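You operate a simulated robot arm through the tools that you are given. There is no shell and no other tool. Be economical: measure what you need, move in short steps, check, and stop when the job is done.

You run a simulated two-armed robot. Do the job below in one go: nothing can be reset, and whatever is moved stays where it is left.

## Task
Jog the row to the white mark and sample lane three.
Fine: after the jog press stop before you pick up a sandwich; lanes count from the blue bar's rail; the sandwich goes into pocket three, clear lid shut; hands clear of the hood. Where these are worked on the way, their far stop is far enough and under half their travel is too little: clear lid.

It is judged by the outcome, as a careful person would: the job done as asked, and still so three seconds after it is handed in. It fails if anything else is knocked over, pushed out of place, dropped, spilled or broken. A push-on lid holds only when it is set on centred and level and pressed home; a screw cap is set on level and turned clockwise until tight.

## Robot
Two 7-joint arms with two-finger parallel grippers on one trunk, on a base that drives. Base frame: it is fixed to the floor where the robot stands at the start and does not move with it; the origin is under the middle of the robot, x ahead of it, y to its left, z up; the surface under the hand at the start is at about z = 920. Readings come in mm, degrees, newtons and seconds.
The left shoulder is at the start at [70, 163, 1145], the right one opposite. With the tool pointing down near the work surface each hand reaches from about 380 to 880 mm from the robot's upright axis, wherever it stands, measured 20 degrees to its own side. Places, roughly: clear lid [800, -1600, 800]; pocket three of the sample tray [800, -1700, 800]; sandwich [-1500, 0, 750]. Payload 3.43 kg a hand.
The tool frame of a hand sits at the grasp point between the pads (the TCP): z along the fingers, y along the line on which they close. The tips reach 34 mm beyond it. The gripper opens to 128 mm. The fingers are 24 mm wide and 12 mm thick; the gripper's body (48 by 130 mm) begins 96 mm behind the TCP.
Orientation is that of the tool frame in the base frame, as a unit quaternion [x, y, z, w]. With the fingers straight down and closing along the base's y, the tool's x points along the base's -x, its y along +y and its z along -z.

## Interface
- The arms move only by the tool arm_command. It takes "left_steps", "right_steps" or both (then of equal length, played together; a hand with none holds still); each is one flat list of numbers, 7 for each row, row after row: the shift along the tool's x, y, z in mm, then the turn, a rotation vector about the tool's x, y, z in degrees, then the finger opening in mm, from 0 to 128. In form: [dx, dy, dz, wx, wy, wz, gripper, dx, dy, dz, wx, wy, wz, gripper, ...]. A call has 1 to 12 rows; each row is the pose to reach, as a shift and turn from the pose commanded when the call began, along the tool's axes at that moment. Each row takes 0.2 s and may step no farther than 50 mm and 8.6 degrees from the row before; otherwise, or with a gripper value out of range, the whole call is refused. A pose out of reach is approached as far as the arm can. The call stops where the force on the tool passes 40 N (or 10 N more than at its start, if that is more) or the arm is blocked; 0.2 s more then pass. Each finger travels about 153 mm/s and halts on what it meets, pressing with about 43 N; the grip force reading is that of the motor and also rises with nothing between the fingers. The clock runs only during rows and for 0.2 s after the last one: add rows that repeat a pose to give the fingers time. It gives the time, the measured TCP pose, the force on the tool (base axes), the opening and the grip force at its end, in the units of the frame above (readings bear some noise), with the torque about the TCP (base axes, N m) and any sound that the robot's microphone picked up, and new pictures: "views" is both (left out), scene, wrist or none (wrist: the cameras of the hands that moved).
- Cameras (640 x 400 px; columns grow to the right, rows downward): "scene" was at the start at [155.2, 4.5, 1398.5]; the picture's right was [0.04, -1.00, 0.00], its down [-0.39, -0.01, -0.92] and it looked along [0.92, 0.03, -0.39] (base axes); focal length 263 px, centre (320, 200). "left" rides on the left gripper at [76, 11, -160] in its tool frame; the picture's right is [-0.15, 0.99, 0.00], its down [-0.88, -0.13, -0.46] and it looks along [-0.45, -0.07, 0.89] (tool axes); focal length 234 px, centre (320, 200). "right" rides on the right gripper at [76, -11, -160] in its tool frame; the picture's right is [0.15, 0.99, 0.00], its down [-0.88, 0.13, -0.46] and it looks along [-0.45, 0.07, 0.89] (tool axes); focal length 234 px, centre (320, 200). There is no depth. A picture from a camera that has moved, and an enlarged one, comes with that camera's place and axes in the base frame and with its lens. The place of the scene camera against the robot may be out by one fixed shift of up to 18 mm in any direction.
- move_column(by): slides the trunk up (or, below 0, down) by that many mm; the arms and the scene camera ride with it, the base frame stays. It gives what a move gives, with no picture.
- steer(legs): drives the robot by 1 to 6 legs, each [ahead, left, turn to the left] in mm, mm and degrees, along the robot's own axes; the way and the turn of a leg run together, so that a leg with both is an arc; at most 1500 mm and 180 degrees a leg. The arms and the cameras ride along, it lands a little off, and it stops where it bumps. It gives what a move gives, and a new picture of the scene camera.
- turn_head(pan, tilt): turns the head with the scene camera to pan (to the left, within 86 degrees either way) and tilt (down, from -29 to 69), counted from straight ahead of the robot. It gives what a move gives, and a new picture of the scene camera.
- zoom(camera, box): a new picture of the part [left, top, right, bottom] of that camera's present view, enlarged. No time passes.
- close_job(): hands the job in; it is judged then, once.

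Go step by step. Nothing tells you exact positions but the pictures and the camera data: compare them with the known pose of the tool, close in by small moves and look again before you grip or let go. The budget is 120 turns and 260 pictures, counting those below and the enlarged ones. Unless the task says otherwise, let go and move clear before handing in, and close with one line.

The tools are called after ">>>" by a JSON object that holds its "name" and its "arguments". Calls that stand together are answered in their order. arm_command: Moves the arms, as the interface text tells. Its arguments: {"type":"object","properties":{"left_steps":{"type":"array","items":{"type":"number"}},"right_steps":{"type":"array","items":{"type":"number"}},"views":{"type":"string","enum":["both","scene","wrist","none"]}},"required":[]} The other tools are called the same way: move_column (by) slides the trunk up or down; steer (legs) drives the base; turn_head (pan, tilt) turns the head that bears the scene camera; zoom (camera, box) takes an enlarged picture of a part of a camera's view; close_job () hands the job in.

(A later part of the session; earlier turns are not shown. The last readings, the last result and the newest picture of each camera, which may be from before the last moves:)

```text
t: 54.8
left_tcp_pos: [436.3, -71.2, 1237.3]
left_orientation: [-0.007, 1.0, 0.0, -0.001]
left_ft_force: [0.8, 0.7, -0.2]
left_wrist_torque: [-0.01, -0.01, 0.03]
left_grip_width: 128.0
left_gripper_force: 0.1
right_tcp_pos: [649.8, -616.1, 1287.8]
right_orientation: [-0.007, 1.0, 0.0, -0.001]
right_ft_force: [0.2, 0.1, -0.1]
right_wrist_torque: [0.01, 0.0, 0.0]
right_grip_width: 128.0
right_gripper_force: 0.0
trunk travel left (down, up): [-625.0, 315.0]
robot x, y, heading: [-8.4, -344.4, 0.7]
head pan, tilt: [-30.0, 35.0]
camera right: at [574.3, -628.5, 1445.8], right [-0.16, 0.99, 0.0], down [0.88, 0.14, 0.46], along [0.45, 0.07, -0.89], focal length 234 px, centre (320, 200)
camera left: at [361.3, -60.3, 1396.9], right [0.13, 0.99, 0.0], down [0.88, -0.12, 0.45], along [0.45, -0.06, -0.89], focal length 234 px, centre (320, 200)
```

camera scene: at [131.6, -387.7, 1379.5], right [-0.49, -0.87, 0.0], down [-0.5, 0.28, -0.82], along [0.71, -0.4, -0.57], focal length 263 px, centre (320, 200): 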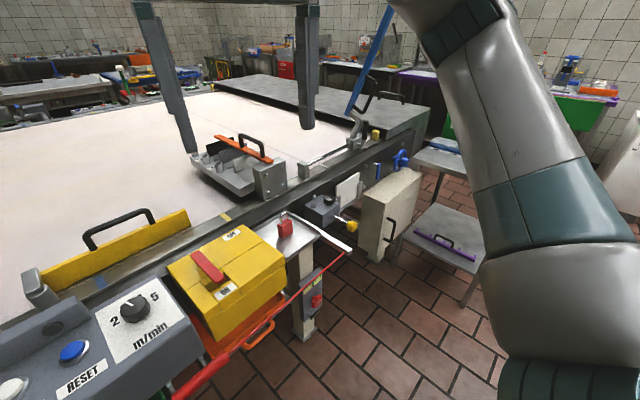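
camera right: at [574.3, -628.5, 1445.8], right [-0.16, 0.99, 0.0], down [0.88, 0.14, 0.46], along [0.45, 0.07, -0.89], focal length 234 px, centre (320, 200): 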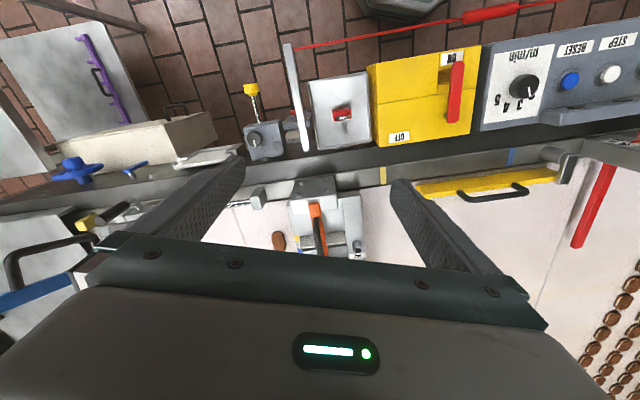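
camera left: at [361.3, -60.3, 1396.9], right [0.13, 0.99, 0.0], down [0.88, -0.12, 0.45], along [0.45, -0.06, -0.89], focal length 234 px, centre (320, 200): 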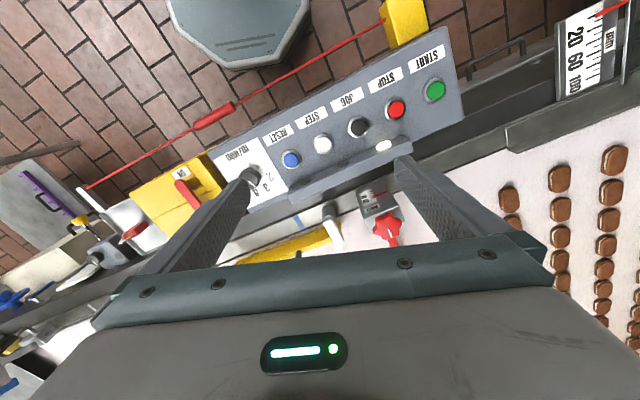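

The gripper hides the row from the wrist camera, but from about y = -620 the head sees it clearly. I'll retract the right hand and shift right.

>>> {"name": "arm_command", "arguments": {"right_steps": [45, 20, 0, 0, 0, 0, 128, 90, 40, 0, 0, 0, 0, 128, 135, 60, 0, 0, 0, 0, 128, 180, 80, 0, 0, 0, 0, 128, 225, 90, 0, 0, 0, 0, 128], "left_steps": [0, 0, 0, 0, 0, 0, 80, 0, 0, 0, 0, 0, 0, 40, 0, 0, 0, 0, 0, 0, 0, 0, 0, 0, 0, 0, 0, 0, 0, 0, 0, 0, 0, 0, 0], "views": "none"}}

>>> {"name": "steer", "arguments": {"legs": [[0, -240, 0]]}}

>>> {"name": "turn_head", "arguments": {"pan": 0, "tilt": 35}}

>>> {"name": "zoom", "arguments": {"camera": "scene", "box": [200, 60, 480, 235]}}

```text
t: 56.0
left_tcp_pos: [434.4, -71.6, 1236.9]
left_orientation: [-0.006, 1.0, -0.001, 0.0]
left_ft_force: [0.1, -0.5, 0.1]
left_wrist_torque: [0.01, -0.03, 0.0]
left_grip_width: 0.0
left_gripper_force: 33.3
right_tcp_pos: [419.7, -528.2, 1285.0]
right_orientation: [-0.007, 1.0, 0.001, 0.0]
right_ft_force: [0.5, -0.4, 1.0]
right_wrist_torque: [0.01, -0.02, -0.03]
right_grip_width: 128.2
right_gripper_force: 0.2
trunk travel left (down, up): [-625.0, 315.0]
robot x, y, heading: [-9.1, -346.7, 0.5]
head pan, tilt: [-30.0, 35.0]
```

```text
t: 57.8
left_tcp_pos: [437.4, -309.2, 1237.6]
left_orientation: [-0.008, 1.0, -0.001, -0.001]
left_ft_force: [-0.3, 1.2, 0.5]
left_wrist_torque: [0.02, -0.01, 0.0]
left_grip_width: 0.1
left_gripper_force: 32.7
right_tcp_pos: [424.4, -766.8, 1283.4]
right_orientation: [-0.009, 1.0, 0.001, 0.001]
right_ft_force: [-0.8, -0.3, 0.0]
right_wrist_torque: [0.04, -0.01, -0.02]
right_grip_width: 128.0
right_gripper_force: 0.0
trunk travel left (down, up): [-625.0, 315.0]
robot x, y, heading: [-7.9, -588.1, 1.2]
head pan, tilt: [-30.0, 35.0]
camera scene: at [134.8, -626.4, 1379.5], right [-0.49, -0.87, 0.0], down [-0.5, 0.28, -0.82], along [0.72, -0.4, -0.57], focal length 263 px, centre (320, 200)
```

scene: 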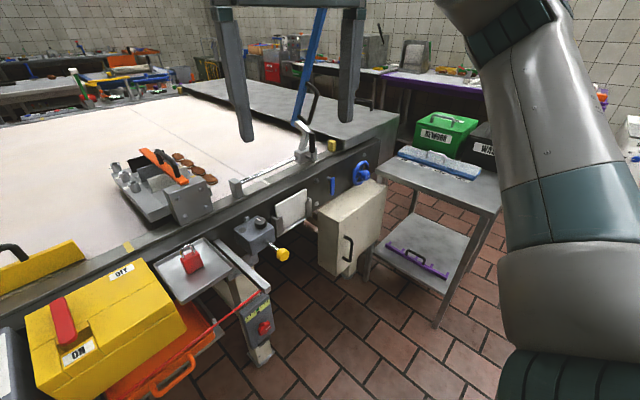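

```text
t: 58.7
left_tcp_pos: [438.2, -309.6, 1238.4]
left_orientation: [-0.009, 1.0, -0.001, -0.001]
left_ft_force: [-0.5, 0.2, 0.4]
left_wrist_torque: [-0.01, 0.0, 0.0]
left_grip_width: 0.0
left_gripper_force: 32.4
right_tcp_pos: [425.4, -767.4, 1283.7]
right_orientation: [-0.009, 1.0, 0.002, 0.001]
right_ft_force: [-0.1, -0.1, 0.1]
right_wrist_torque: [-0.01, -0.01, 0.01]
right_grip_width: 128.1
right_gripper_force: 0.0
trunk travel left (down, up): [-625.0, 315.0]
robot x, y, heading: [-4.0, -584.5, 0.8]
head pan, tilt: [0.0, 35.0]
camera scene: at [145.9, -582.3, 1379.5], right [0.02, -1.0, 0.0], down [-0.57, -0.01, -0.82], along [0.82, 0.01, -0.57], focal length 263 px, centre (320, 200)
```

scene: 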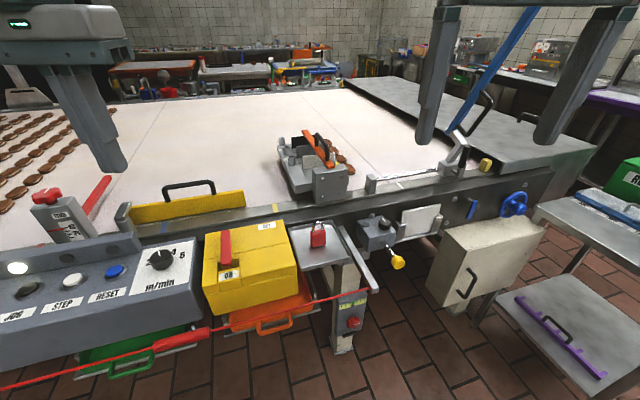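

```text
2.29 times, centred on (340, 148) of scene
camera zoom: at [145.9, -582.3, 1379.5], right [0.02, -1.0, 0.0], down [-0.57, -0.01, -0.82], along [0.82, 0.01, -0.57], focal length 601 px, centre (274, 320)
```

zoom: 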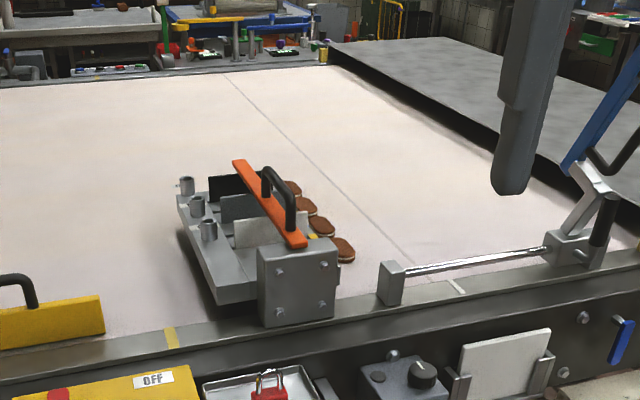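

The row needs about 107 mm of travel, and in this zoom the near sandwich should end up near (409, 241). I'll bring the closed left fingers above JOG and check their aim.

>>> {"name": "arm_command", "arguments": {"left_steps": [-4, 49, 0, 0, 0, 0, 0, -8, 98, 0, 0, 0, 0, 0, -12, 147, 0, 0, 0, 0, 0, -15, 196, 0, 0, 0, 0, 0, -15, 245, 0, 0, 0, 0, 0, -15, 290, 0, 0, 0, 0, 0, -15, 311, 0, 0, 0, 0, 0, -15, 311, 49, 0, 0, 0, 0, -15, 311, 98, 0, 0, 0, 0, -15, 311, 147, 0, 0, 0, 0, -15, 311, 196, 0, 0, 0, 0, -15, 311, 220, 0, 0, 0, 0], "views": "wrist"}}

>>> {"name": "turn_head", "arguments": {"pan": 40, "tilt": 35}}

```text
t: 61.3
left_tcp_pos: [448.0, 0.3, 1016.0]
left_orientation: [-0.009, 1.0, -0.001, 0.002]
left_ft_force: [0.4, -0.3, 0.0]
left_wrist_torque: [-0.03, -0.02, -0.02]
left_grip_width: 0.1
left_gripper_force: 33.1
right_tcp_pos: [424.9, -767.0, 1285.5]
right_orientation: [-0.008, 1.0, 0.001, 0.001]
right_ft_force: [0.7, 0.2, 0.1]
right_wrist_torque: [0.01, -0.01, 0.0]
right_grip_width: 128.1
right_gripper_force: 0.0
trunk travel left (down, up): [-625.0, 315.0]
robot x, y, heading: [-3.2, -584.5, 1.0]
head pan, tilt: [0.0, 35.0]
camera left: at [372.7, 12.1, 1175.5], right [0.13, 0.99, 0.0], down [0.88, -0.11, 0.46], along [0.45, -0.06, -0.89], focal length 234 px, centre (320, 200)
```

left: 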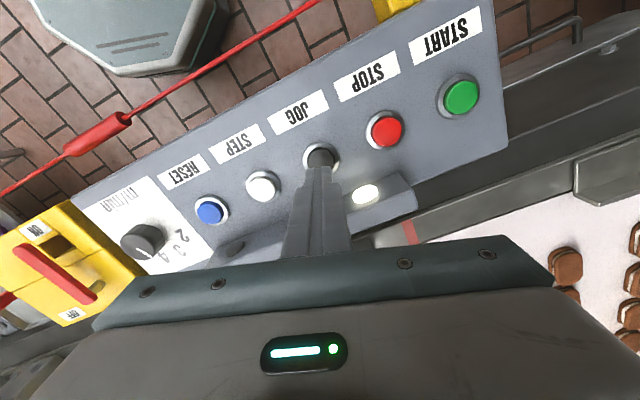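

```text
t: 62.4
left_tcp_pos: [447.8, 1.3, 1016.4]
left_orientation: [-0.009, 1.0, -0.001, 0.0]
left_ft_force: [-0.6, 0.0, 0.5]
left_wrist_torque: [-0.02, 0.01, 0.01]
left_grip_width: 0.0
left_gripper_force: 33.0
right_tcp_pos: [425.1, -766.7, 1284.8]
right_orientation: [-0.008, 1.0, 0.001, 0.002]
right_ft_force: [-0.9, -0.3, -0.9]
right_wrist_torque: [0.03, 0.01, -0.04]
right_grip_width: 127.9
right_gripper_force: 0.1
trunk travel left (down, up): [-625.0, 315.0]
robot x, y, heading: [-6.4, -583.1, 0.7]
head pan, tilt: [40.0, 35.0]
camera scene: at [124.4, -526.4, 1379.5], right [0.65, -0.76, 0.0], down [-0.43, -0.38, -0.82], along [0.62, 0.54, -0.57], focal length 263 px, centre (320, 200)
```

scene: 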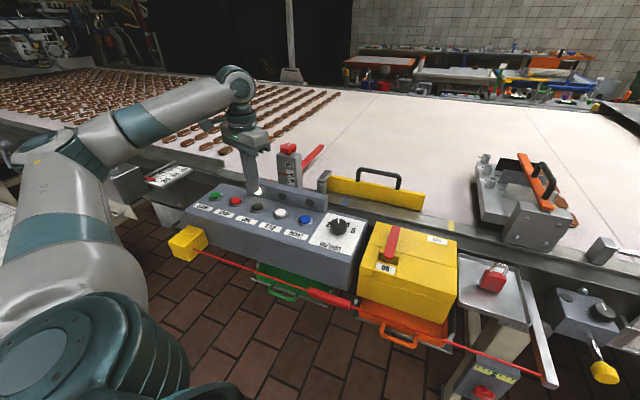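

The fingers are lined up with JOG to within a few millimetres. I'll turn the head back to the row and creep down.

>>> {"name": "turn_head", "arguments": {"pan": 0, "tilt": 35}}

>>> {"name": "arm_command", "arguments": {"left_steps": [-4, 2, 20, 0, 0, 0, 0, -4, 2, 36, 0, 0, 0, 0], "views": "wrist"}}

>>> {"name": "zoom", "arguments": {"camera": "left", "box": [240, 100, 400, 200]}}

```text
t: 63.5
left_tcp_pos: [448.4, 0.3, 1015.4]
left_orientation: [-0.009, 1.0, -0.001, 0.0]
left_ft_force: [-0.8, -0.2, 0.2]
left_wrist_torque: [-0.01, 0.01, 0.01]
left_grip_width: 0.0
left_gripper_force: 32.8
right_tcp_pos: [424.6, -767.7, 1283.9]
right_orientation: [-0.009, 1.0, 0.001, 0.001]
right_ft_force: [-0.7, -0.3, 0.0]
right_wrist_torque: [-0.01, -0.03, -0.02]
right_grip_width: 128.2
right_gripper_force: 0.0
trunk travel left (down, up): [-625.0, 315.0]
robot x, y, heading: [-9.2, -583.8, 0.9]
head pan, tilt: [0.0, 35.0]
camera scene: at [145.9, -582.5, 1379.5], right [0.02, -1.0, 0.0], down [-0.57, -0.01, -0.82], along [0.82, 0.01, -0.57], focal length 263 px, centre (320, 200)
```

scene: 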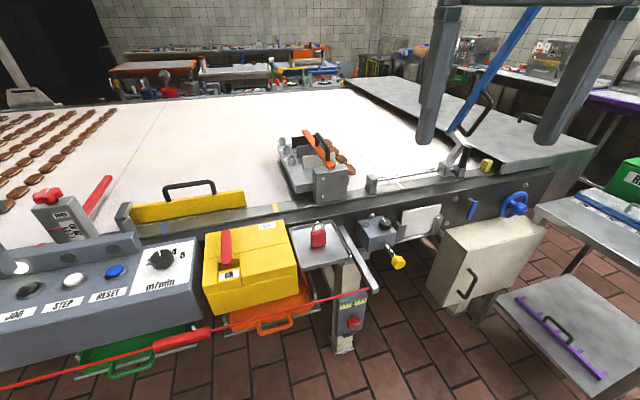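

```text
t: 64.1
left_tcp_pos: [450.8, 4.6, 979.2]
left_orientation: [-0.009, 1.0, -0.001, 0.0]
left_ft_force: [-0.6, 0.2, 0.3]
left_wrist_torque: [0.06, 0.0, -0.02]
left_grip_width: 0.0
left_gripper_force: 32.6
right_tcp_pos: [425.8, -767.5, 1284.7]
right_orientation: [-0.008, 1.0, 0.001, 0.001]
right_ft_force: [0.6, -0.9, 0.3]
right_wrist_torque: [-0.03, 0.02, 0.01]
right_grip_width: 128.0
right_gripper_force: 0.0
trunk travel left (down, up): [-625.0, 315.0]
robot x, y, heading: [-4.1, -584.4, 0.7]
head pan, tilt: [0.0, 35.0]
camera left: at [376.5, 14.6, 1138.6], right [0.13, 0.99, 0.0], down [0.88, -0.11, 0.46], along [0.45, -0.06, -0.89], focal length 234 px, centre (320, 200)
```

left: 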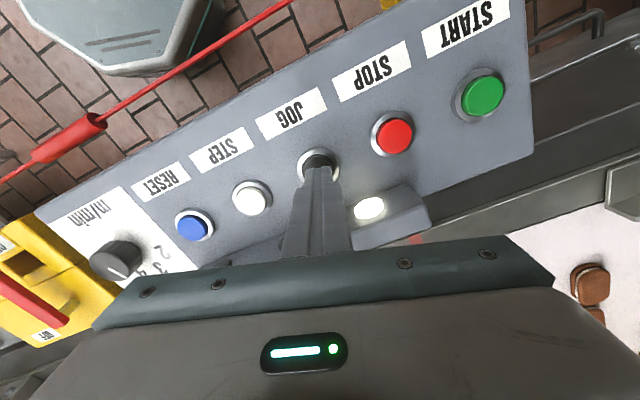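

```text
4.00 times, centred on (320, 150) of left
camera zoom: at [376.5, 14.6, 1138.6], right [0.13, 0.99, 0.0], down [0.88, -0.11, 0.46], along [0.45, -0.06, -0.89], focal length 937 px, centre (320, 400)
```

zoom: 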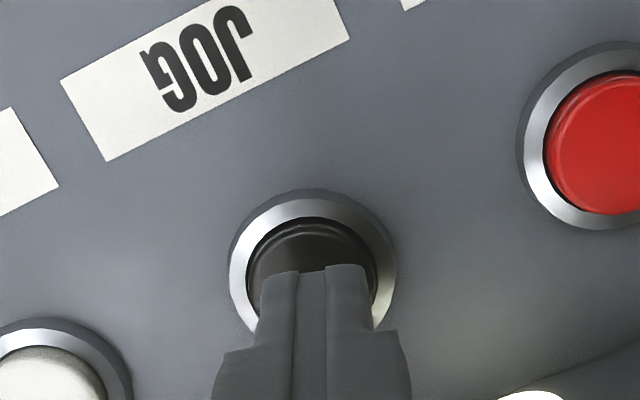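

JOG's cap is under the tips. I'll creep down until the button answers.

>>> {"name": "arm_command", "arguments": {"left_steps": [-4, -2, 6, 0, 0, 0, 0, -4, -2, 12, 0, 0, 0, 0, -4, -2, 18, 0, 0, 0, 0], "views": "wrist"}}

>>> {"name": "zoom", "arguments": {"camera": "left", "box": [240, 100, 400, 200]}}

```text
t: 64.9
left_tcp_pos: [453.1, 1.1, 962.2]
left_orientation: [-0.009, 1.0, -0.001, 0.001]
left_ft_force: [0.1, 0.7, 1.9]
left_wrist_torque: [0.0, 0.01, -0.03]
left_grip_width: 0.1
left_gripper_force: 33.5
right_tcp_pos: [424.4, -766.7, 1283.0]
right_orientation: [-0.01, 1.0, 0.0, 0.001]
right_ft_force: [-0.3, -0.9, -0.5]
right_wrist_torque: [0.03, 0.0, -0.01]
right_grip_width: 127.8
right_gripper_force: 0.0
trunk travel left (down, up): [-625.0, 315.0]
robot x, y, heading: [-3.9, -587.0, 0.9]
head pan, tilt: [0.0, 35.0]
heard: click
camera left: at [380.0, 11.9, 1121.4], right [0.13, 0.99, 0.0], down [0.88, -0.11, 0.46], along [0.45, -0.06, -0.89], focal length 234 px, centre (320, 200)
```

left: 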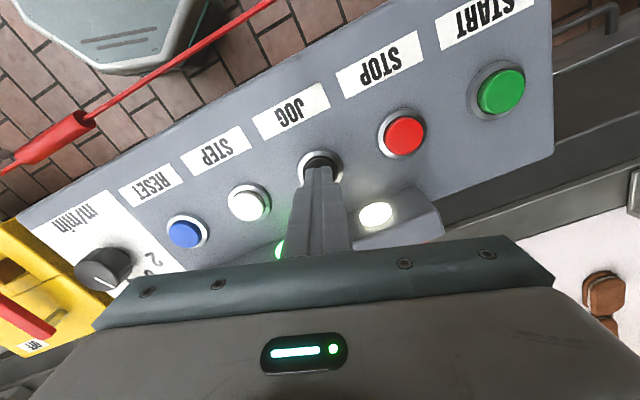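

```text
4.00 times, centred on (320, 150) of left
camera zoom: at [380.0, 11.9, 1121.4], right [0.13, 0.99, 0.0], down [0.88, -0.11, 0.46], along [0.45, -0.06, -0.89], focal length 937 px, centre (320, 400)
```

zoom: 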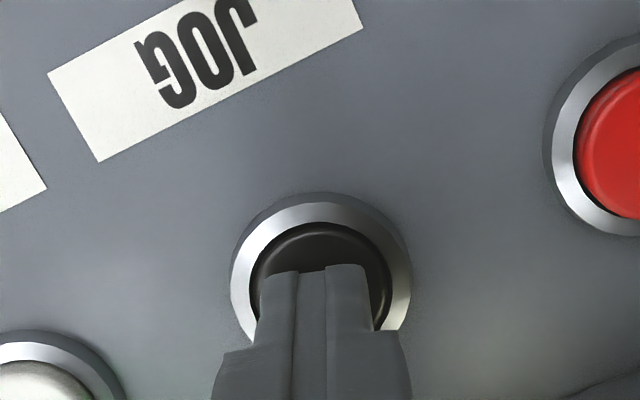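

JOG clicked and a green lamp lit. I'll check the row before any more time runs.

>>> {"name": "zoom", "arguments": {"camera": "scene", "box": [200, 60, 480, 235]}}

```text
2.29 times, centred on (340, 148) of scene
camera zoom: at [145.8, -582.7, 1379.6], right [0.02, -1.0, 0.0], down [-0.57, -0.01, -0.82], along [0.82, 0.01, -0.57], focal length 601 px, centre (274, 320)
```

zoom: 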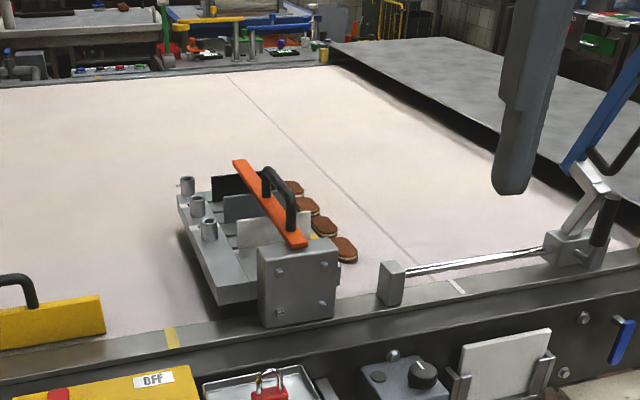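

The row has started to move by a few millimetres. I'll hold for one more step and measure the speed.

>>> {"name": "arm_command", "arguments": {"left_steps": [0, 0, 0, 0, 0, 0, 0, 0, 0, 0, 0, 0, 0, 0], "views": "none"}}

>>> {"name": "zoom", "arguments": {"camera": "scene", "box": [280, 110, 440, 210]}}

```text
t: 65.5
left_tcp_pos: [454.0, -0.7, 961.3]
left_orientation: [-0.009, 1.0, -0.001, -0.001]
left_ft_force: [1.2, 1.0, 2.6]
left_wrist_torque: [0.05, -0.01, 0.03]
left_grip_width: 0.3
left_gripper_force: 32.7
right_tcp_pos: [424.6, -767.5, 1284.3]
right_orientation: [-0.008, 1.0, 0.001, 0.001]
right_ft_force: [0.5, -0.8, -0.1]
right_wrist_torque: [0.01, -0.01, -0.01]
right_grip_width: 128.1
right_gripper_force: 0.0
trunk travel left (down, up): [-625.0, 315.0]
robot x, y, heading: [-6.2, -587.0, 0.8]
head pan, tilt: [0.0, 35.0]
```

```text
4.00 times, centred on (360, 160) of scene
camera zoom: at [145.8, -582.8, 1379.5], right [0.02, -1.0, 0.0], down [-0.57, -0.01, -0.82], along [0.82, 0.01, -0.57], focal length 1052 px, centre (160, 360)
```

zoom: 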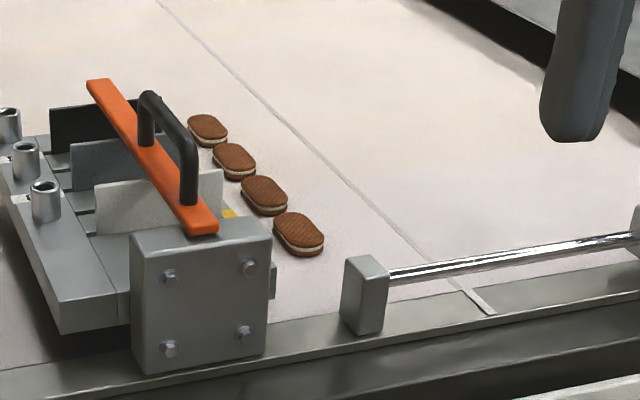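

The belt creeps at about 16 mm/s while JOG is held, with about 92 mm left to go. I'll hold for 2.6 s and recheck.

>>> {"name": "arm_command", "arguments": {"left_steps": [0, 0, 0, 0, 0, 0, 0, 0, 0, 0, 0, 0, 0, 0, 0, 0, 0, 0, 0, 0, 0, 0, 0, 0, 0, 0, 0, 0, 0, 0, 0, 0, 0, 0, 0, 0, 0, 0, 0, 0, 0, 0, 0, 0, 0, 0, 0, 0, 0, 0, 0, 0, 0, 0, 0, 0, 0, 0, 0, 0, 0, 0, 0, 0, 0, 0, 0, 0, 0, 0, 0, 0, 0, 0, 0, 0, 0, 0, 0, 0, 0, 0, 0, 0], "views": "none"}}

>>> {"name": "zoom", "arguments": {"camera": "scene", "box": [280, 110, 440, 210]}}

```text
t: 68.1
left_tcp_pos: [454.2, 1.0, 961.3]
left_orientation: [-0.009, 1.0, -0.001, 0.0]
left_ft_force: [1.0, 1.3, 1.7]
left_wrist_torque: [-0.04, 0.01, 0.0]
left_grip_width: 0.1
left_gripper_force: 32.9
right_tcp_pos: [425.3, -767.0, 1284.6]
right_orientation: [-0.008, 1.0, 0.001, 0.001]
right_ft_force: [-0.3, -1.1, -0.3]
right_wrist_torque: [-0.02, 0.03, 0.02]
right_grip_width: 127.9
right_gripper_force: 0.0
trunk travel left (down, up): [-625.0, 315.0]
robot x, y, heading: [-5.7, -586.1, 1.0]
head pan, tilt: [0.0, 35.0]
```

```text
4.00 times, centred on (360, 160) of scene
camera zoom: at [145.8, -582.8, 1379.5], right [0.02, -1.0, 0.0], down [-0.57, -0.01, -0.82], along [0.82, 0.01, -0.57], focal length 1052 px, centre (160, 360)
```

zoom: 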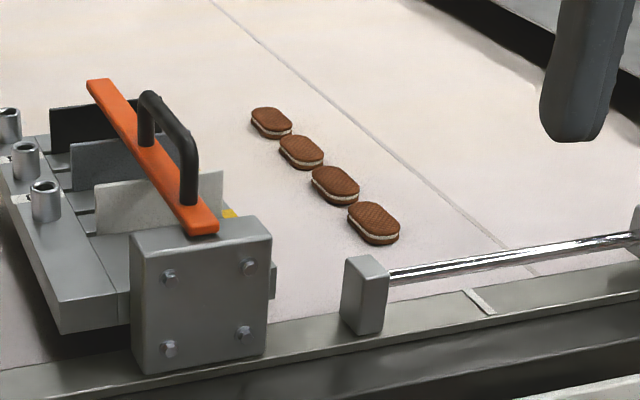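

The row is now about 19 mm short of the mark, moving at 27 mm/s. I'll hold a short while longer and check again.

>>> {"name": "arm_command", "arguments": {"left_steps": [0, 0, 0, 0, 0, 0, 0], "views": "none"}}

>>> {"name": "zoom", "arguments": {"camera": "scene", "box": [280, 110, 440, 210]}}

```text
t: 68.5
left_tcp_pos: [456.2, 0.4, 960.7]
left_orientation: [-0.009, 1.0, -0.001, 0.001]
left_ft_force: [-0.1, 0.4, 2.5]
left_wrist_torque: [-0.01, -0.01, -0.01]
left_grip_width: 0.1
left_gripper_force: 32.8
right_tcp_pos: [424.5, -768.0, 1284.6]
right_orientation: [-0.009, 1.0, 0.001, 0.001]
right_ft_force: [-0.1, 0.1, -0.5]
right_wrist_torque: [0.01, -0.01, -0.03]
right_grip_width: 128.0
right_gripper_force: 0.1
trunk travel left (down, up): [-625.0, 315.0]
robot x, y, heading: [-1.8, -588.0, 0.9]
head pan, tilt: [0.0, 35.0]
```

```text
4.00 times, centred on (360, 160) of scene
camera zoom: at [145.8, -582.8, 1379.5], right [0.02, -1.0, 0.0], down [-0.57, -0.01, -0.82], along [0.82, 0.01, -0.57], focal length 1052 px, centre (160, 360)
```

zoom: 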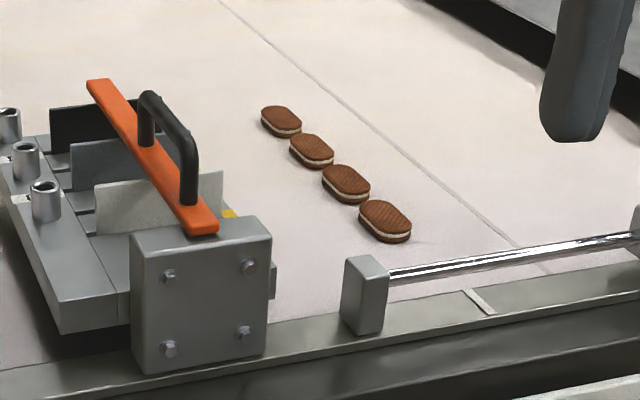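

About 7 mm remain, so I'll hold one more step and then lift off quickly.

>>> {"name": "arm_command", "arguments": {"left_steps": [0, 0, 0, 0, 0, 0, 0, 0, 0, -30, 0, 0, 0, 0, 0, 0, -45, 0, 0, 0, 0], "views": "none"}}

>>> {"name": "zoom", "arguments": {"camera": "scene", "box": [280, 110, 440, 210]}}

>>> {"name": "zoom", "arguments": {"camera": "left", "box": [160, 60, 480, 260]}}

```text
t: 69.3
left_tcp_pos: [455.9, 0.7, 1008.5]
left_orientation: [-0.009, 1.0, -0.002, 0.0]
left_ft_force: [-0.3, 0.6, -0.1]
left_wrist_torque: [-0.01, -0.02, 0.01]
left_grip_width: 0.1
left_gripper_force: 33.2
right_tcp_pos: [425.4, -767.2, 1283.7]
right_orientation: [-0.009, 1.0, 0.001, 0.001]
right_ft_force: [-0.2, 0.8, 0.5]
right_wrist_torque: [0.02, 0.0, 0.01]
right_grip_width: 128.0
right_gripper_force: 0.1
trunk travel left (down, up): [-625.0, 315.0]
robot x, y, heading: [-5.4, -586.4, 0.6]
head pan, tilt: [0.0, 35.0]
```

```text
4.00 times, centred on (360, 160) of scene
camera zoom: at [145.9, -582.7, 1379.5], right [0.02, -1.0, 0.0], down [-0.57, -0.01, -0.82], along [0.82, 0.01, -0.57], focal length 1052 px, centre (160, 360)
```

zoom: 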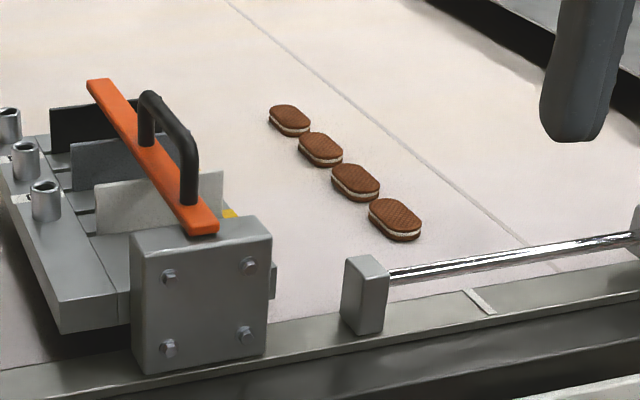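

```text
2.00 times, centred on (320, 160) of left
camera zoom: at [380.0, 12.5, 1167.0], right [0.13, 0.99, 0.0], down [0.88, -0.11, 0.45], along [0.45, -0.06, -0.89], focal length 468 px, centre (320, 280)
```

zoom: 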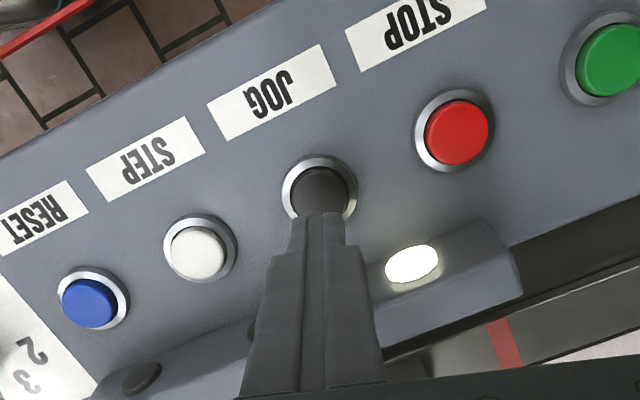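

The row now lines up with the white mark and the belt has stopped. Next is STOP, 75 mm along the panel.

>>> {"name": "arm_command", "arguments": {"left_steps": [12, 37, -5, 0, 0, 0, 0, 23, 74, -5, 0, 0, 0, 0, 23, 74, 20, 0, 0, 0, 0], "views": "wrist"}}

>>> {"name": "zoom", "arguments": {"camera": "left", "box": [240, 100, 400, 200]}}

```text
t: 70.1
left_tcp_pos: [432.0, 76.7, 988.0]
left_orientation: [-0.008, 1.0, -0.001, -0.001]
left_ft_force: [0.3, 0.1, -0.6]
left_wrist_torque: [0.02, 0.02, 0.0]
left_grip_width: 0.1
left_gripper_force: 32.7
right_tcp_pos: [425.7, -768.3, 1284.3]
right_orientation: [-0.008, 1.0, 0.0, 0.0]
right_ft_force: [-0.4, 0.4, 0.4]
right_wrist_torque: [0.02, -0.02, 0.0]
right_grip_width: 128.2
right_gripper_force: 0.0
trunk travel left (down, up): [-625.0, 315.0]
robot x, y, heading: [-3.9, -584.7, 0.8]
head pan, tilt: [0.0, 35.0]
camera left: at [357.3, 87.1, 1147.3], right [0.13, 0.99, 0.0], down [0.88, -0.12, 0.45], along [0.45, -0.06, -0.89], focal length 234 px, centre (320, 200)
```

left: 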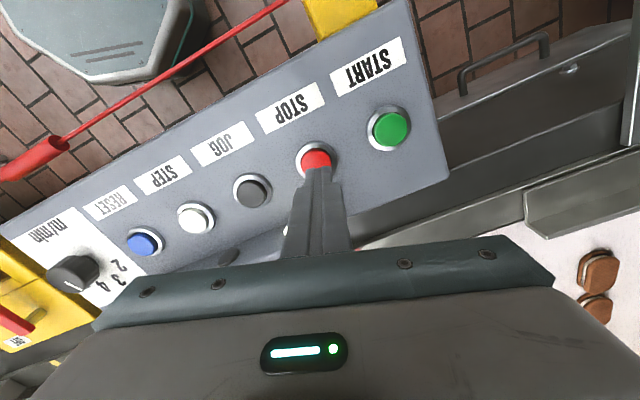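

```text
4.00 times, centred on (320, 150) of left
camera zoom: at [357.3, 87.1, 1147.3], right [0.13, 0.99, 0.0], down [0.88, -0.12, 0.45], along [0.45, -0.06, -0.89], focal length 937 px, centre (320, 400)
```

zoom: 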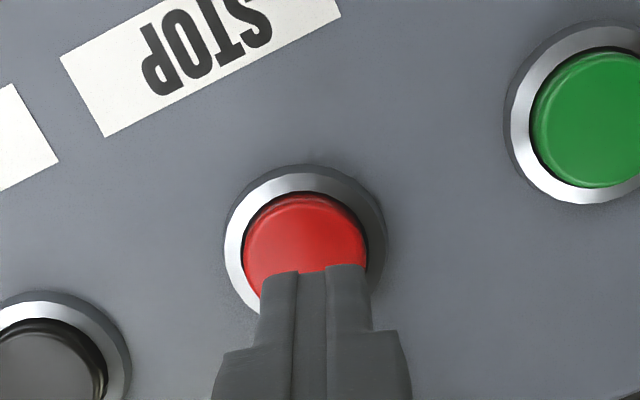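

The tips are over STOP. I'll nudge a few millimetres and press.

>>> {"name": "arm_command", "arguments": {"left_steps": [3, -2, 12, 0, 0, 0, 0, 3, -2, 20, 0, 0, 0, 0, 3, -2, 27, 0, 0, 0, 0, 3, -2, 27, 0, 0, 0, 0], "views": "wrist"}}

>>> {"name": "zoom", "arguments": {"camera": "left", "box": [240, 100, 400, 200]}}

```text
t: 71.1
left_tcp_pos: [426.7, 73.3, 958.3]
left_orientation: [-0.009, 1.0, 0.0, 0.0]
left_ft_force: [1.2, 1.0, 3.8]
left_wrist_torque: [0.07, 0.01, 0.03]
left_grip_width: 0.0
left_gripper_force: 32.6
right_tcp_pos: [425.4, -766.4, 1283.7]
right_orientation: [-0.008, 1.0, 0.001, 0.001]
right_ft_force: [-0.2, -0.6, 0.0]
right_wrist_torque: [0.04, 0.0, 0.01]
right_grip_width: 128.1
right_gripper_force: 0.0
trunk travel left (down, up): [-625.0, 315.0]
robot x, y, heading: [-2.4, -586.5, 1.1]
head pan, tilt: [0.0, 35.0]
heard: click
camera left: at [352.7, 83.9, 1120.6], right [0.13, 0.99, 0.0], down [0.88, -0.11, 0.46], along [0.45, -0.06, -0.89], focal length 234 px, centre (320, 200)
```

left: 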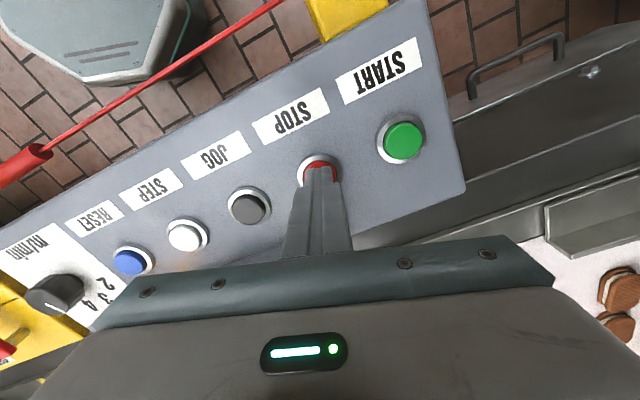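

```text
4.00 times, centred on (320, 150) of left
camera zoom: at [352.7, 83.9, 1120.6], right [0.13, 0.99, 0.0], down [0.88, -0.11, 0.46], along [0.45, -0.06, -0.89], focal length 937 px, centre (320, 400)
```

zoom: 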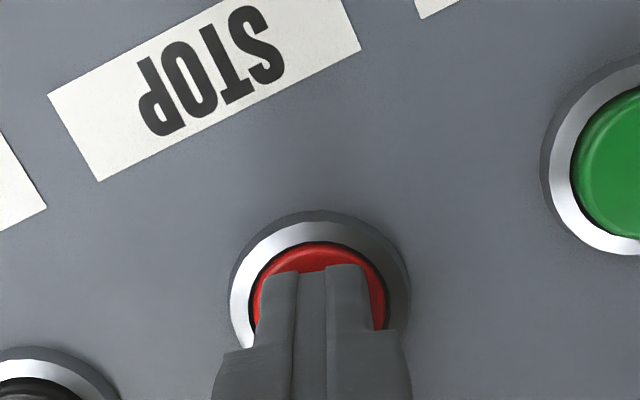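

STOP clicked. I'll lift the left hand and bring it back to its carrying pose.

>>> {"name": "arm_command", "arguments": {"left_steps": [0, 0, -45, 0, 0, 0, 0, 0, 0, -94, 0, 0, 0, 0, 0, 0, -143, 0, 0, 0, 0, 0, 0, -192, 0, 0, 0, 0, 0, 0, -241, 0, 0, 0, 0, 0, 0, -285, 0, 0, 0, 0, 0, -49, -285, 0, 0, 0, 0, 0, -98, -285, 0, 0, 0, 0, 0, -147, -285, 0, 0, 0, 0, 0, -196, -285, 0, 0, 0, 0, 0, -245, -285, 0, 0, 0, 0, 0, -290, -285, 0, 0, 0, 0], "views": "none"}}

>>> {"name": "turn_head", "arguments": {"pan": 20, "tilt": 35}}

>>> {"name": "zoom", "arguments": {"camera": "scene", "box": [0, 60, 640, 400]}}

```text
t: 73.7
left_tcp_pos: [431.2, -217.3, 1245.7]
left_orientation: [-0.01, 1.0, -0.001, -0.002]
left_ft_force: [0.4, -0.6, 0.3]
left_wrist_torque: [0.03, 0.01, 0.0]
left_grip_width: 0.2
left_gripper_force: 33.2
right_tcp_pos: [427.8, -767.9, 1283.2]
right_orientation: [-0.009, 1.0, 0.0, 0.0]
right_ft_force: [1.0, 0.1, 0.8]
right_wrist_torque: [-0.01, 0.05, -0.03]
right_grip_width: 128.2
right_gripper_force: 0.1
trunk travel left (down, up): [-625.0, 315.0]
robot x, y, heading: [-8.4, -590.3, 1.1]
head pan, tilt: [0.0, 35.0]
```

```text
t: 74.5
left_tcp_pos: [427.7, -216.3, 1245.9]
left_orientation: [-0.009, 1.0, -0.001, -0.001]
left_ft_force: [-0.3, 0.0, 0.0]
left_wrist_torque: [0.01, -0.01, -0.01]
left_grip_width: 0.1
left_gripper_force: 32.7
right_tcp_pos: [424.8, -767.6, 1284.8]
right_orientation: [-0.01, 1.0, 0.001, 0.001]
right_ft_force: [-0.8, 0.1, -0.3]
right_wrist_torque: [0.02, 0.0, 0.02]
right_grip_width: 128.0
right_gripper_force: 0.1
trunk travel left (down, up): [-625.0, 315.0]
robot x, y, heading: [-5.5, -584.0, 0.8]
head pan, tilt: [20.0, 35.0]
camera scene: at [139.7, -552.6, 1379.5], right [0.36, -0.93, 0.0], down [-0.54, -0.2, -0.82], along [0.77, 0.29, -0.57], focal length 263 px, centre (320, 200)
```

scene: 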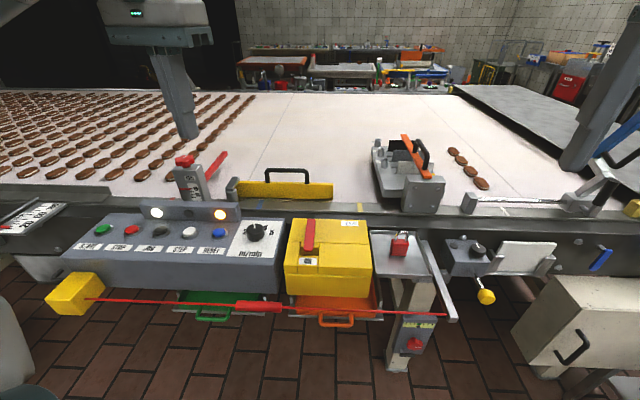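

```text
1.00 times, centred on (320, 230) of scene (not enlarged: the box is as wide or as high as the picture)
camera zoom: at [139.7, -552.6, 1379.5], right [0.36, -0.93, 0.0], down [-0.54, -0.2, -0.82], along [0.77, 0.29, -0.57], focal length 263 px, centre (320, 170)
```

zoom: 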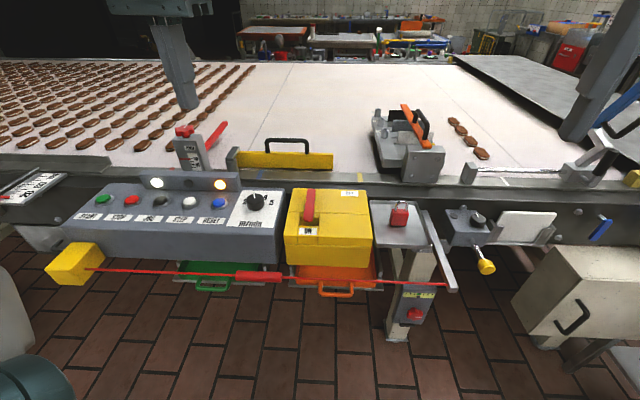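

The amber lamp shows the line stopped, and this view is nearly square to the rail. I'll zoom in once to verify the row against the mark.

>>> {"name": "zoom", "arguments": {"camera": "scene", "box": [420, 130, 548, 210]}}

```text
5.00 times, centred on (484, 170) of scene
camera zoom: at [139.7, -552.6, 1379.5], right [0.36, -0.93, 0.0], down [-0.54, -0.2, -0.82], along [0.77, 0.29, -0.57], focal length 1314 px, centre (-500, 350)
```

zoom: 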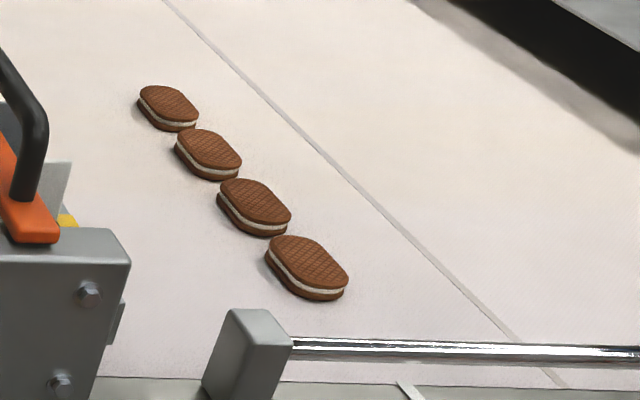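

The row line runs straight through the white mark, so the jog is good. Next I'll inspect the sample tray at the cart and plan the lid before picking.

>>> {"name": "steer", "arguments": {"legs": [[-100, 0, 0], [0, -950, 0]]}}

>>> {"name": "turn_head", "arguments": {"pan": 0, "tilt": 35}}

>>> {"name": "zoom", "arguments": {"camera": "scene", "box": [200, 100, 440, 250]}}

```text
t: 80.2
left_tcp_pos: [346.2, -1160.1, 1244.8]
left_orientation: [-0.008, 1.0, -0.002, -0.001]
left_ft_force: [-0.1, -0.9, 0.1]
left_wrist_torque: [0.03, -0.03, -0.01]
left_grip_width: 0.0
left_gripper_force: 32.5
right_tcp_pos: [341.9, -1709.8, 1284.2]
right_orientation: [-0.009, 1.0, 0.001, 0.001]
right_ft_force: [0.3, 0.2, 0.7]
right_wrist_torque: [0.02, 0.01, 0.0]
right_grip_width: 127.8
right_gripper_force: 0.1
trunk travel left (down, up): [-625.0, 315.0]
robot x, y, heading: [-87.9, -1532.0, 0.7]
head pan, tilt: [20.0, 35.0]
camera scene: at [56.7, -1495.2, 1379.5], right [0.36, -0.93, 0.0], down [-0.54, -0.21, -0.82], along [0.76, 0.29, -0.57], focal length 263 px, centre (320, 200)
```

scene: 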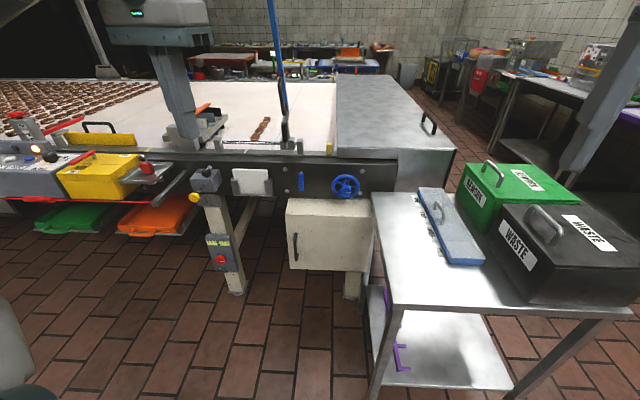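

```text
t: 81.0
left_tcp_pos: [345.9, -1158.2, 1245.5]
left_orientation: [-0.009, 1.0, -0.001, 0.001]
left_ft_force: [-0.2, 0.2, 0.4]
left_wrist_torque: [0.0, -0.07, -0.01]
left_grip_width: 0.0
left_gripper_force: 33.2
right_tcp_pos: [341.2, -1710.0, 1282.9]
right_orientation: [-0.009, 1.0, 0.001, 0.001]
right_ft_force: [0.4, -0.3, -0.8]
right_wrist_torque: [-0.05, 0.01, 0.0]
right_grip_width: 128.0
right_gripper_force: 0.2
trunk travel left (down, up): [-625.0, 315.0]
robot x, y, heading: [-84.6, -1530.0, 1.2]
head pan, tilt: [0.0, 35.0]
camera scene: at [62.5, -1525.2, 1379.5], right [0.02, -1.0, 0.0], down [-0.57, -0.01, -0.82], along [0.82, 0.01, -0.57], focal length 263 px, centre (320, 200)
```

scene: 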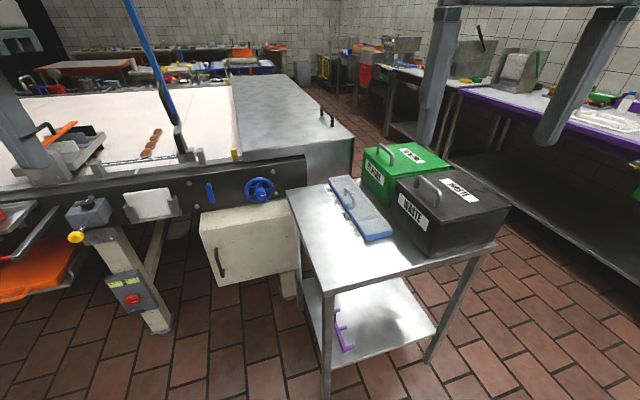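

```text
2.67 times, centred on (320, 175) of scene
camera zoom: at [62.5, -1525.2, 1379.5], right [0.02, -1.0, 0.0], down [-0.57, -0.01, -0.82], along [0.82, 0.01, -0.57], focal length 701 px, centre (320, 267)
```

zoom: 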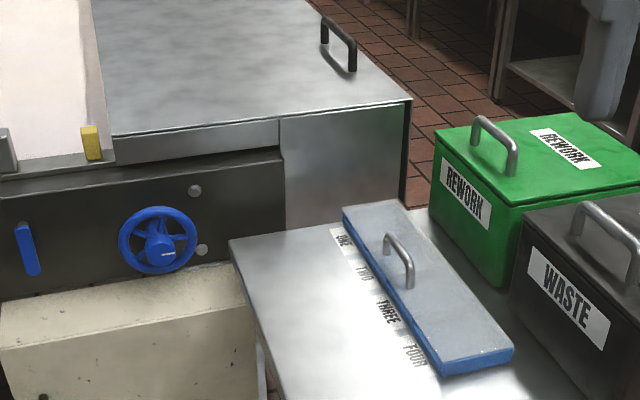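

Tray pockets ONE to FOUR run away from me along the cart with a clear, handled lid on top. I'll square up to the cart and look more closely.

>>> {"name": "steer", "arguments": {"legs": [[0, 0, 17], [100, -270, 0]]}}

>>> {"name": "turn_head", "arguments": {"pan": -8, "tilt": 42}}

>>> {"name": "zoom", "arguments": {"camera": "scene", "box": [220, 100, 420, 225]}}

```text
t: 83.9
left_tcp_pos: [396.2, -1272.9, 1246.0]
left_orientation: [-0.156, 0.988, -0.002, 0.0]
left_ft_force: [-0.3, -0.2, 0.4]
left_wrist_torque: [0.0, -0.01, 0.02]
left_grip_width: 0.2
left_gripper_force: 33.2
right_tcp_pos: [551.2, -1800.2, 1284.4]
right_orientation: [-0.156, 0.988, 0.0, 0.001]
right_ft_force: [0.7, 0.5, 0.6]
right_wrist_torque: [0.04, 0.0, -0.02]
right_grip_width: 128.1
right_gripper_force: 0.1
trunk travel left (down, up): [-625.0, 315.0]
robot x, y, heading: [85.6, -1752.4, 18.0]
head pan, tilt: [0.0, 35.0]
camera scene: at [231.6, -1708.8, 1379.5], right [0.31, -0.95, 0.0], down [-0.55, -0.18, -0.82], along [0.78, 0.25, -0.57], focal length 263 px, centre (320, 200)
```

scene: 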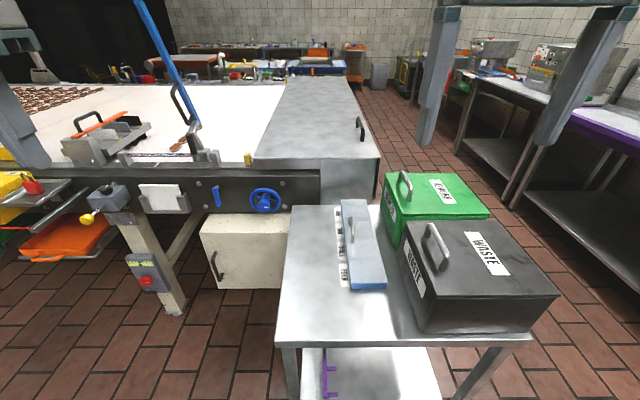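

```text
t: 84.6
left_tcp_pos: [396.2, -1273.7, 1245.5]
left_orientation: [-0.156, 0.988, -0.001, -0.001]
left_ft_force: [0.5, -0.1, 0.3]
left_wrist_torque: [-0.02, -0.02, -0.02]
left_grip_width: 0.1
left_gripper_force: 32.6
right_tcp_pos: [552.7, -1800.7, 1283.3]
right_orientation: [-0.156, 0.988, 0.001, 0.001]
right_ft_force: [0.6, 0.2, -0.1]
right_wrist_torque: [0.02, -0.02, -0.01]
right_grip_width: 127.7
right_gripper_force: 0.1
trunk travel left (down, up): [-625.0, 315.0]
robot x, y, heading: [86.8, -1750.9, 17.9]
head pan, tilt: [-8.0, 42.0]
camera scene: at [230.8, -1722.5, 1369.0], right [0.17, -0.99, 0.0], down [-0.66, -0.11, -0.74], along [0.73, 0.13, -0.67], focal length 263 px, centre (320, 200)
```

scene: 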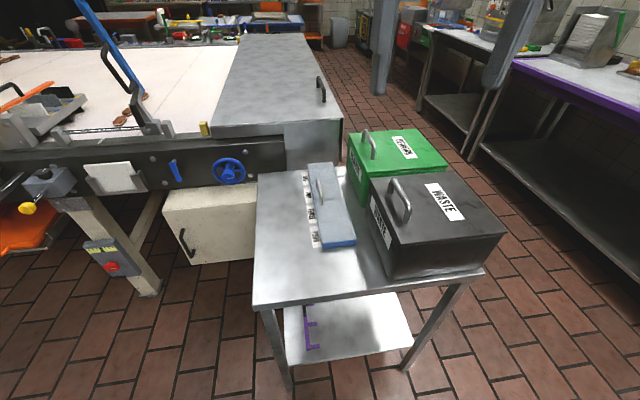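

```text
3.20 times, centred on (320, 162) of scene
camera zoom: at [230.8, -1722.5, 1369.0], right [0.17, -0.99, 0.0], down [-0.66, -0.11, -0.74], along [0.73, 0.13, -0.67], focal length 841 px, centre (320, 320)
```

zoom: 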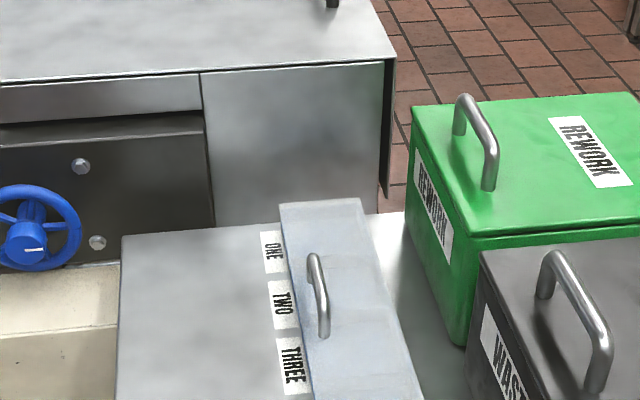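

Labels sit on the left side and the handle is nearer that side, so the lid is likely hinged on the bin side. I'll bring the right wrist camera over it for a closer view.

>>> {"name": "arm_command", "arguments": {"right_steps": [-45, 12, 10, 0, 0, 0, 128, -90, 24, 20, 0, 0, 0, 128, -135, 36, 35, 0, 0, 0, 128, -180, 48, 50, 0, 0, 0, 128, -225, 60, 70, 0, 0, 0, 128, -260, 70, 90, 0, 0, 0, 128, -285, 76, 110, 0, 0, 0, 128], "views": "both"}}

>>> {"name": "zoom", "arguments": {"camera": "right", "box": [200, 40, 440, 240]}}

```text
refused: row 5 steps farther than a row can; nothing moved
```

```text
2.00 times, centred on (320, 140) of right
camera zoom: at [483.2, -1835.6, 1443.5], right [-0.44, 0.9, 0.0], down [0.8, 0.39, 0.46], along [0.41, 0.2, -0.89], focal length 468 px, centre (320, 320)
```

zoom: 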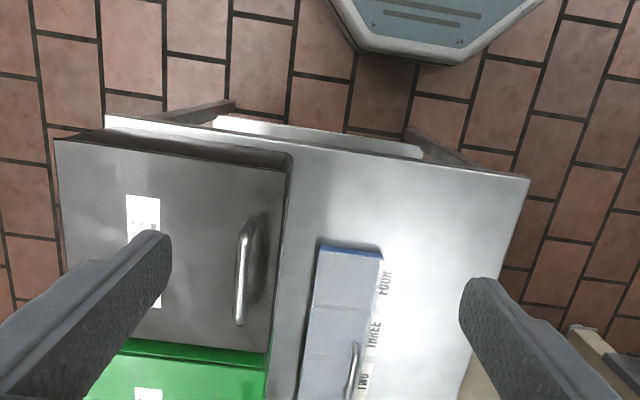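

One row stepped too far, so I'll repeat with smaller rows. This view also shows the base is well clear of the cart.

>>> {"name": "arm_command", "arguments": {"right_steps": [-40, 11, 16, 0, 0, 0, 128, -80, 22, 32, 0, 0, 0, 128, -120, 33, 48, 0, 0, 0, 128, -160, 44, 64, 0, 0, 0, 128, -200, 55, 80, 0, 0, 0, 128, -240, 66, 95, 0, 0, 0, 128, -270, 76, 110, 0, 0, 0, 128], "views": "both"}}

>>> {"name": "zoom", "arguments": {"camera": "right", "box": [200, 60, 440, 210]}}

```text
t: 86.2
left_tcp_pos: [397.1, -1272.2, 1245.6]
left_orientation: [-0.155, 0.988, -0.003, 0.0]
left_ft_force: [-0.2, 0.0, 0.0]
left_wrist_torque: [-0.02, 0.02, 0.01]
left_grip_width: 0.0
left_gripper_force: 32.8
right_tcp_pos: [785.3, -1641.2, 1172.0]
right_orientation: [-0.156, 0.988, 0.0, 0.001]
right_ft_force: [0.0, 0.4, 0.7]
right_wrist_torque: [-0.01, -0.01, -0.01]
right_grip_width: 128.2
right_gripper_force: 0.2
trunk travel left (down, up): [-625.0, 315.0]
robot x, y, heading: [85.2, -1754.6, 17.9]
head pan, tilt: [-8.0, 42.0]
camera scene: at [231.2, -1720.9, 1368.9], right [0.17, -0.99, 0.0], down [-0.66, -0.12, -0.74], along [0.73, 0.13, -0.67], focal length 263 px, centre (320, 200)
camera right: at [716.7, -1675.5, 1331.5], right [-0.44, 0.9, 0.0], down [0.8, 0.39, 0.46], along [0.41, 0.2, -0.89], focal length 234 px, centre (320, 200)
```

scene: 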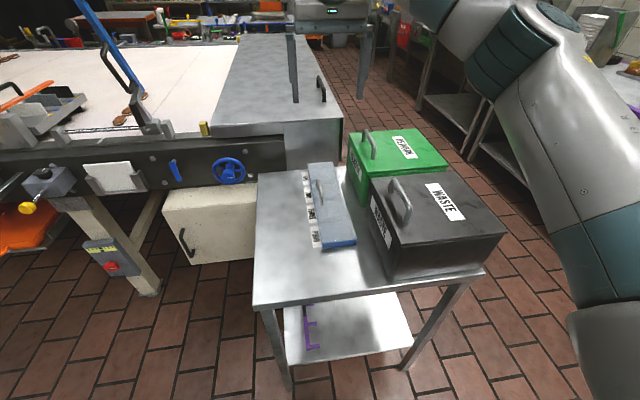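
right: 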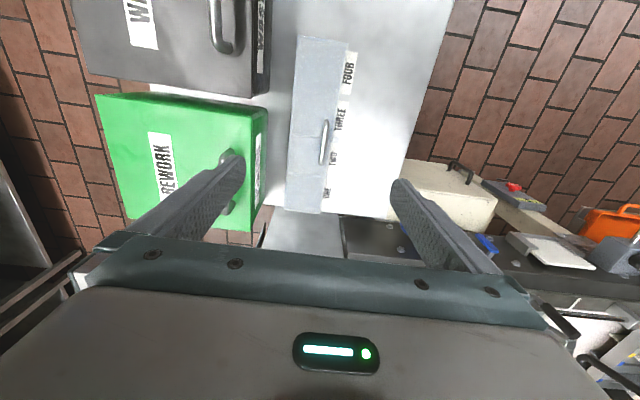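

```text
2.67 times, centred on (320, 135) of right
camera zoom: at [716.7, -1675.5, 1331.5], right [-0.44, 0.9, 0.0], down [0.8, 0.39, 0.46], along [0.41, 0.2, -0.89], focal length 624 px, centre (320, 373)
```

zoom: 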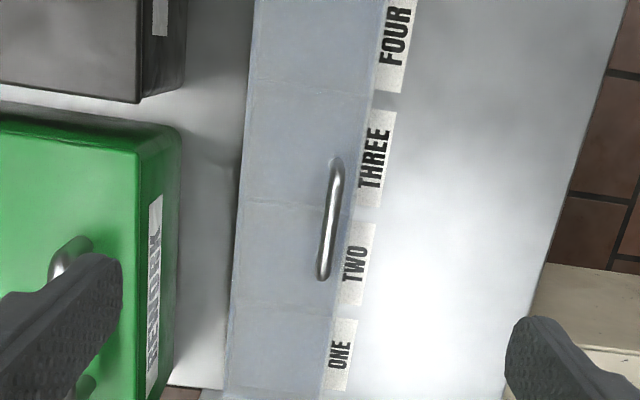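

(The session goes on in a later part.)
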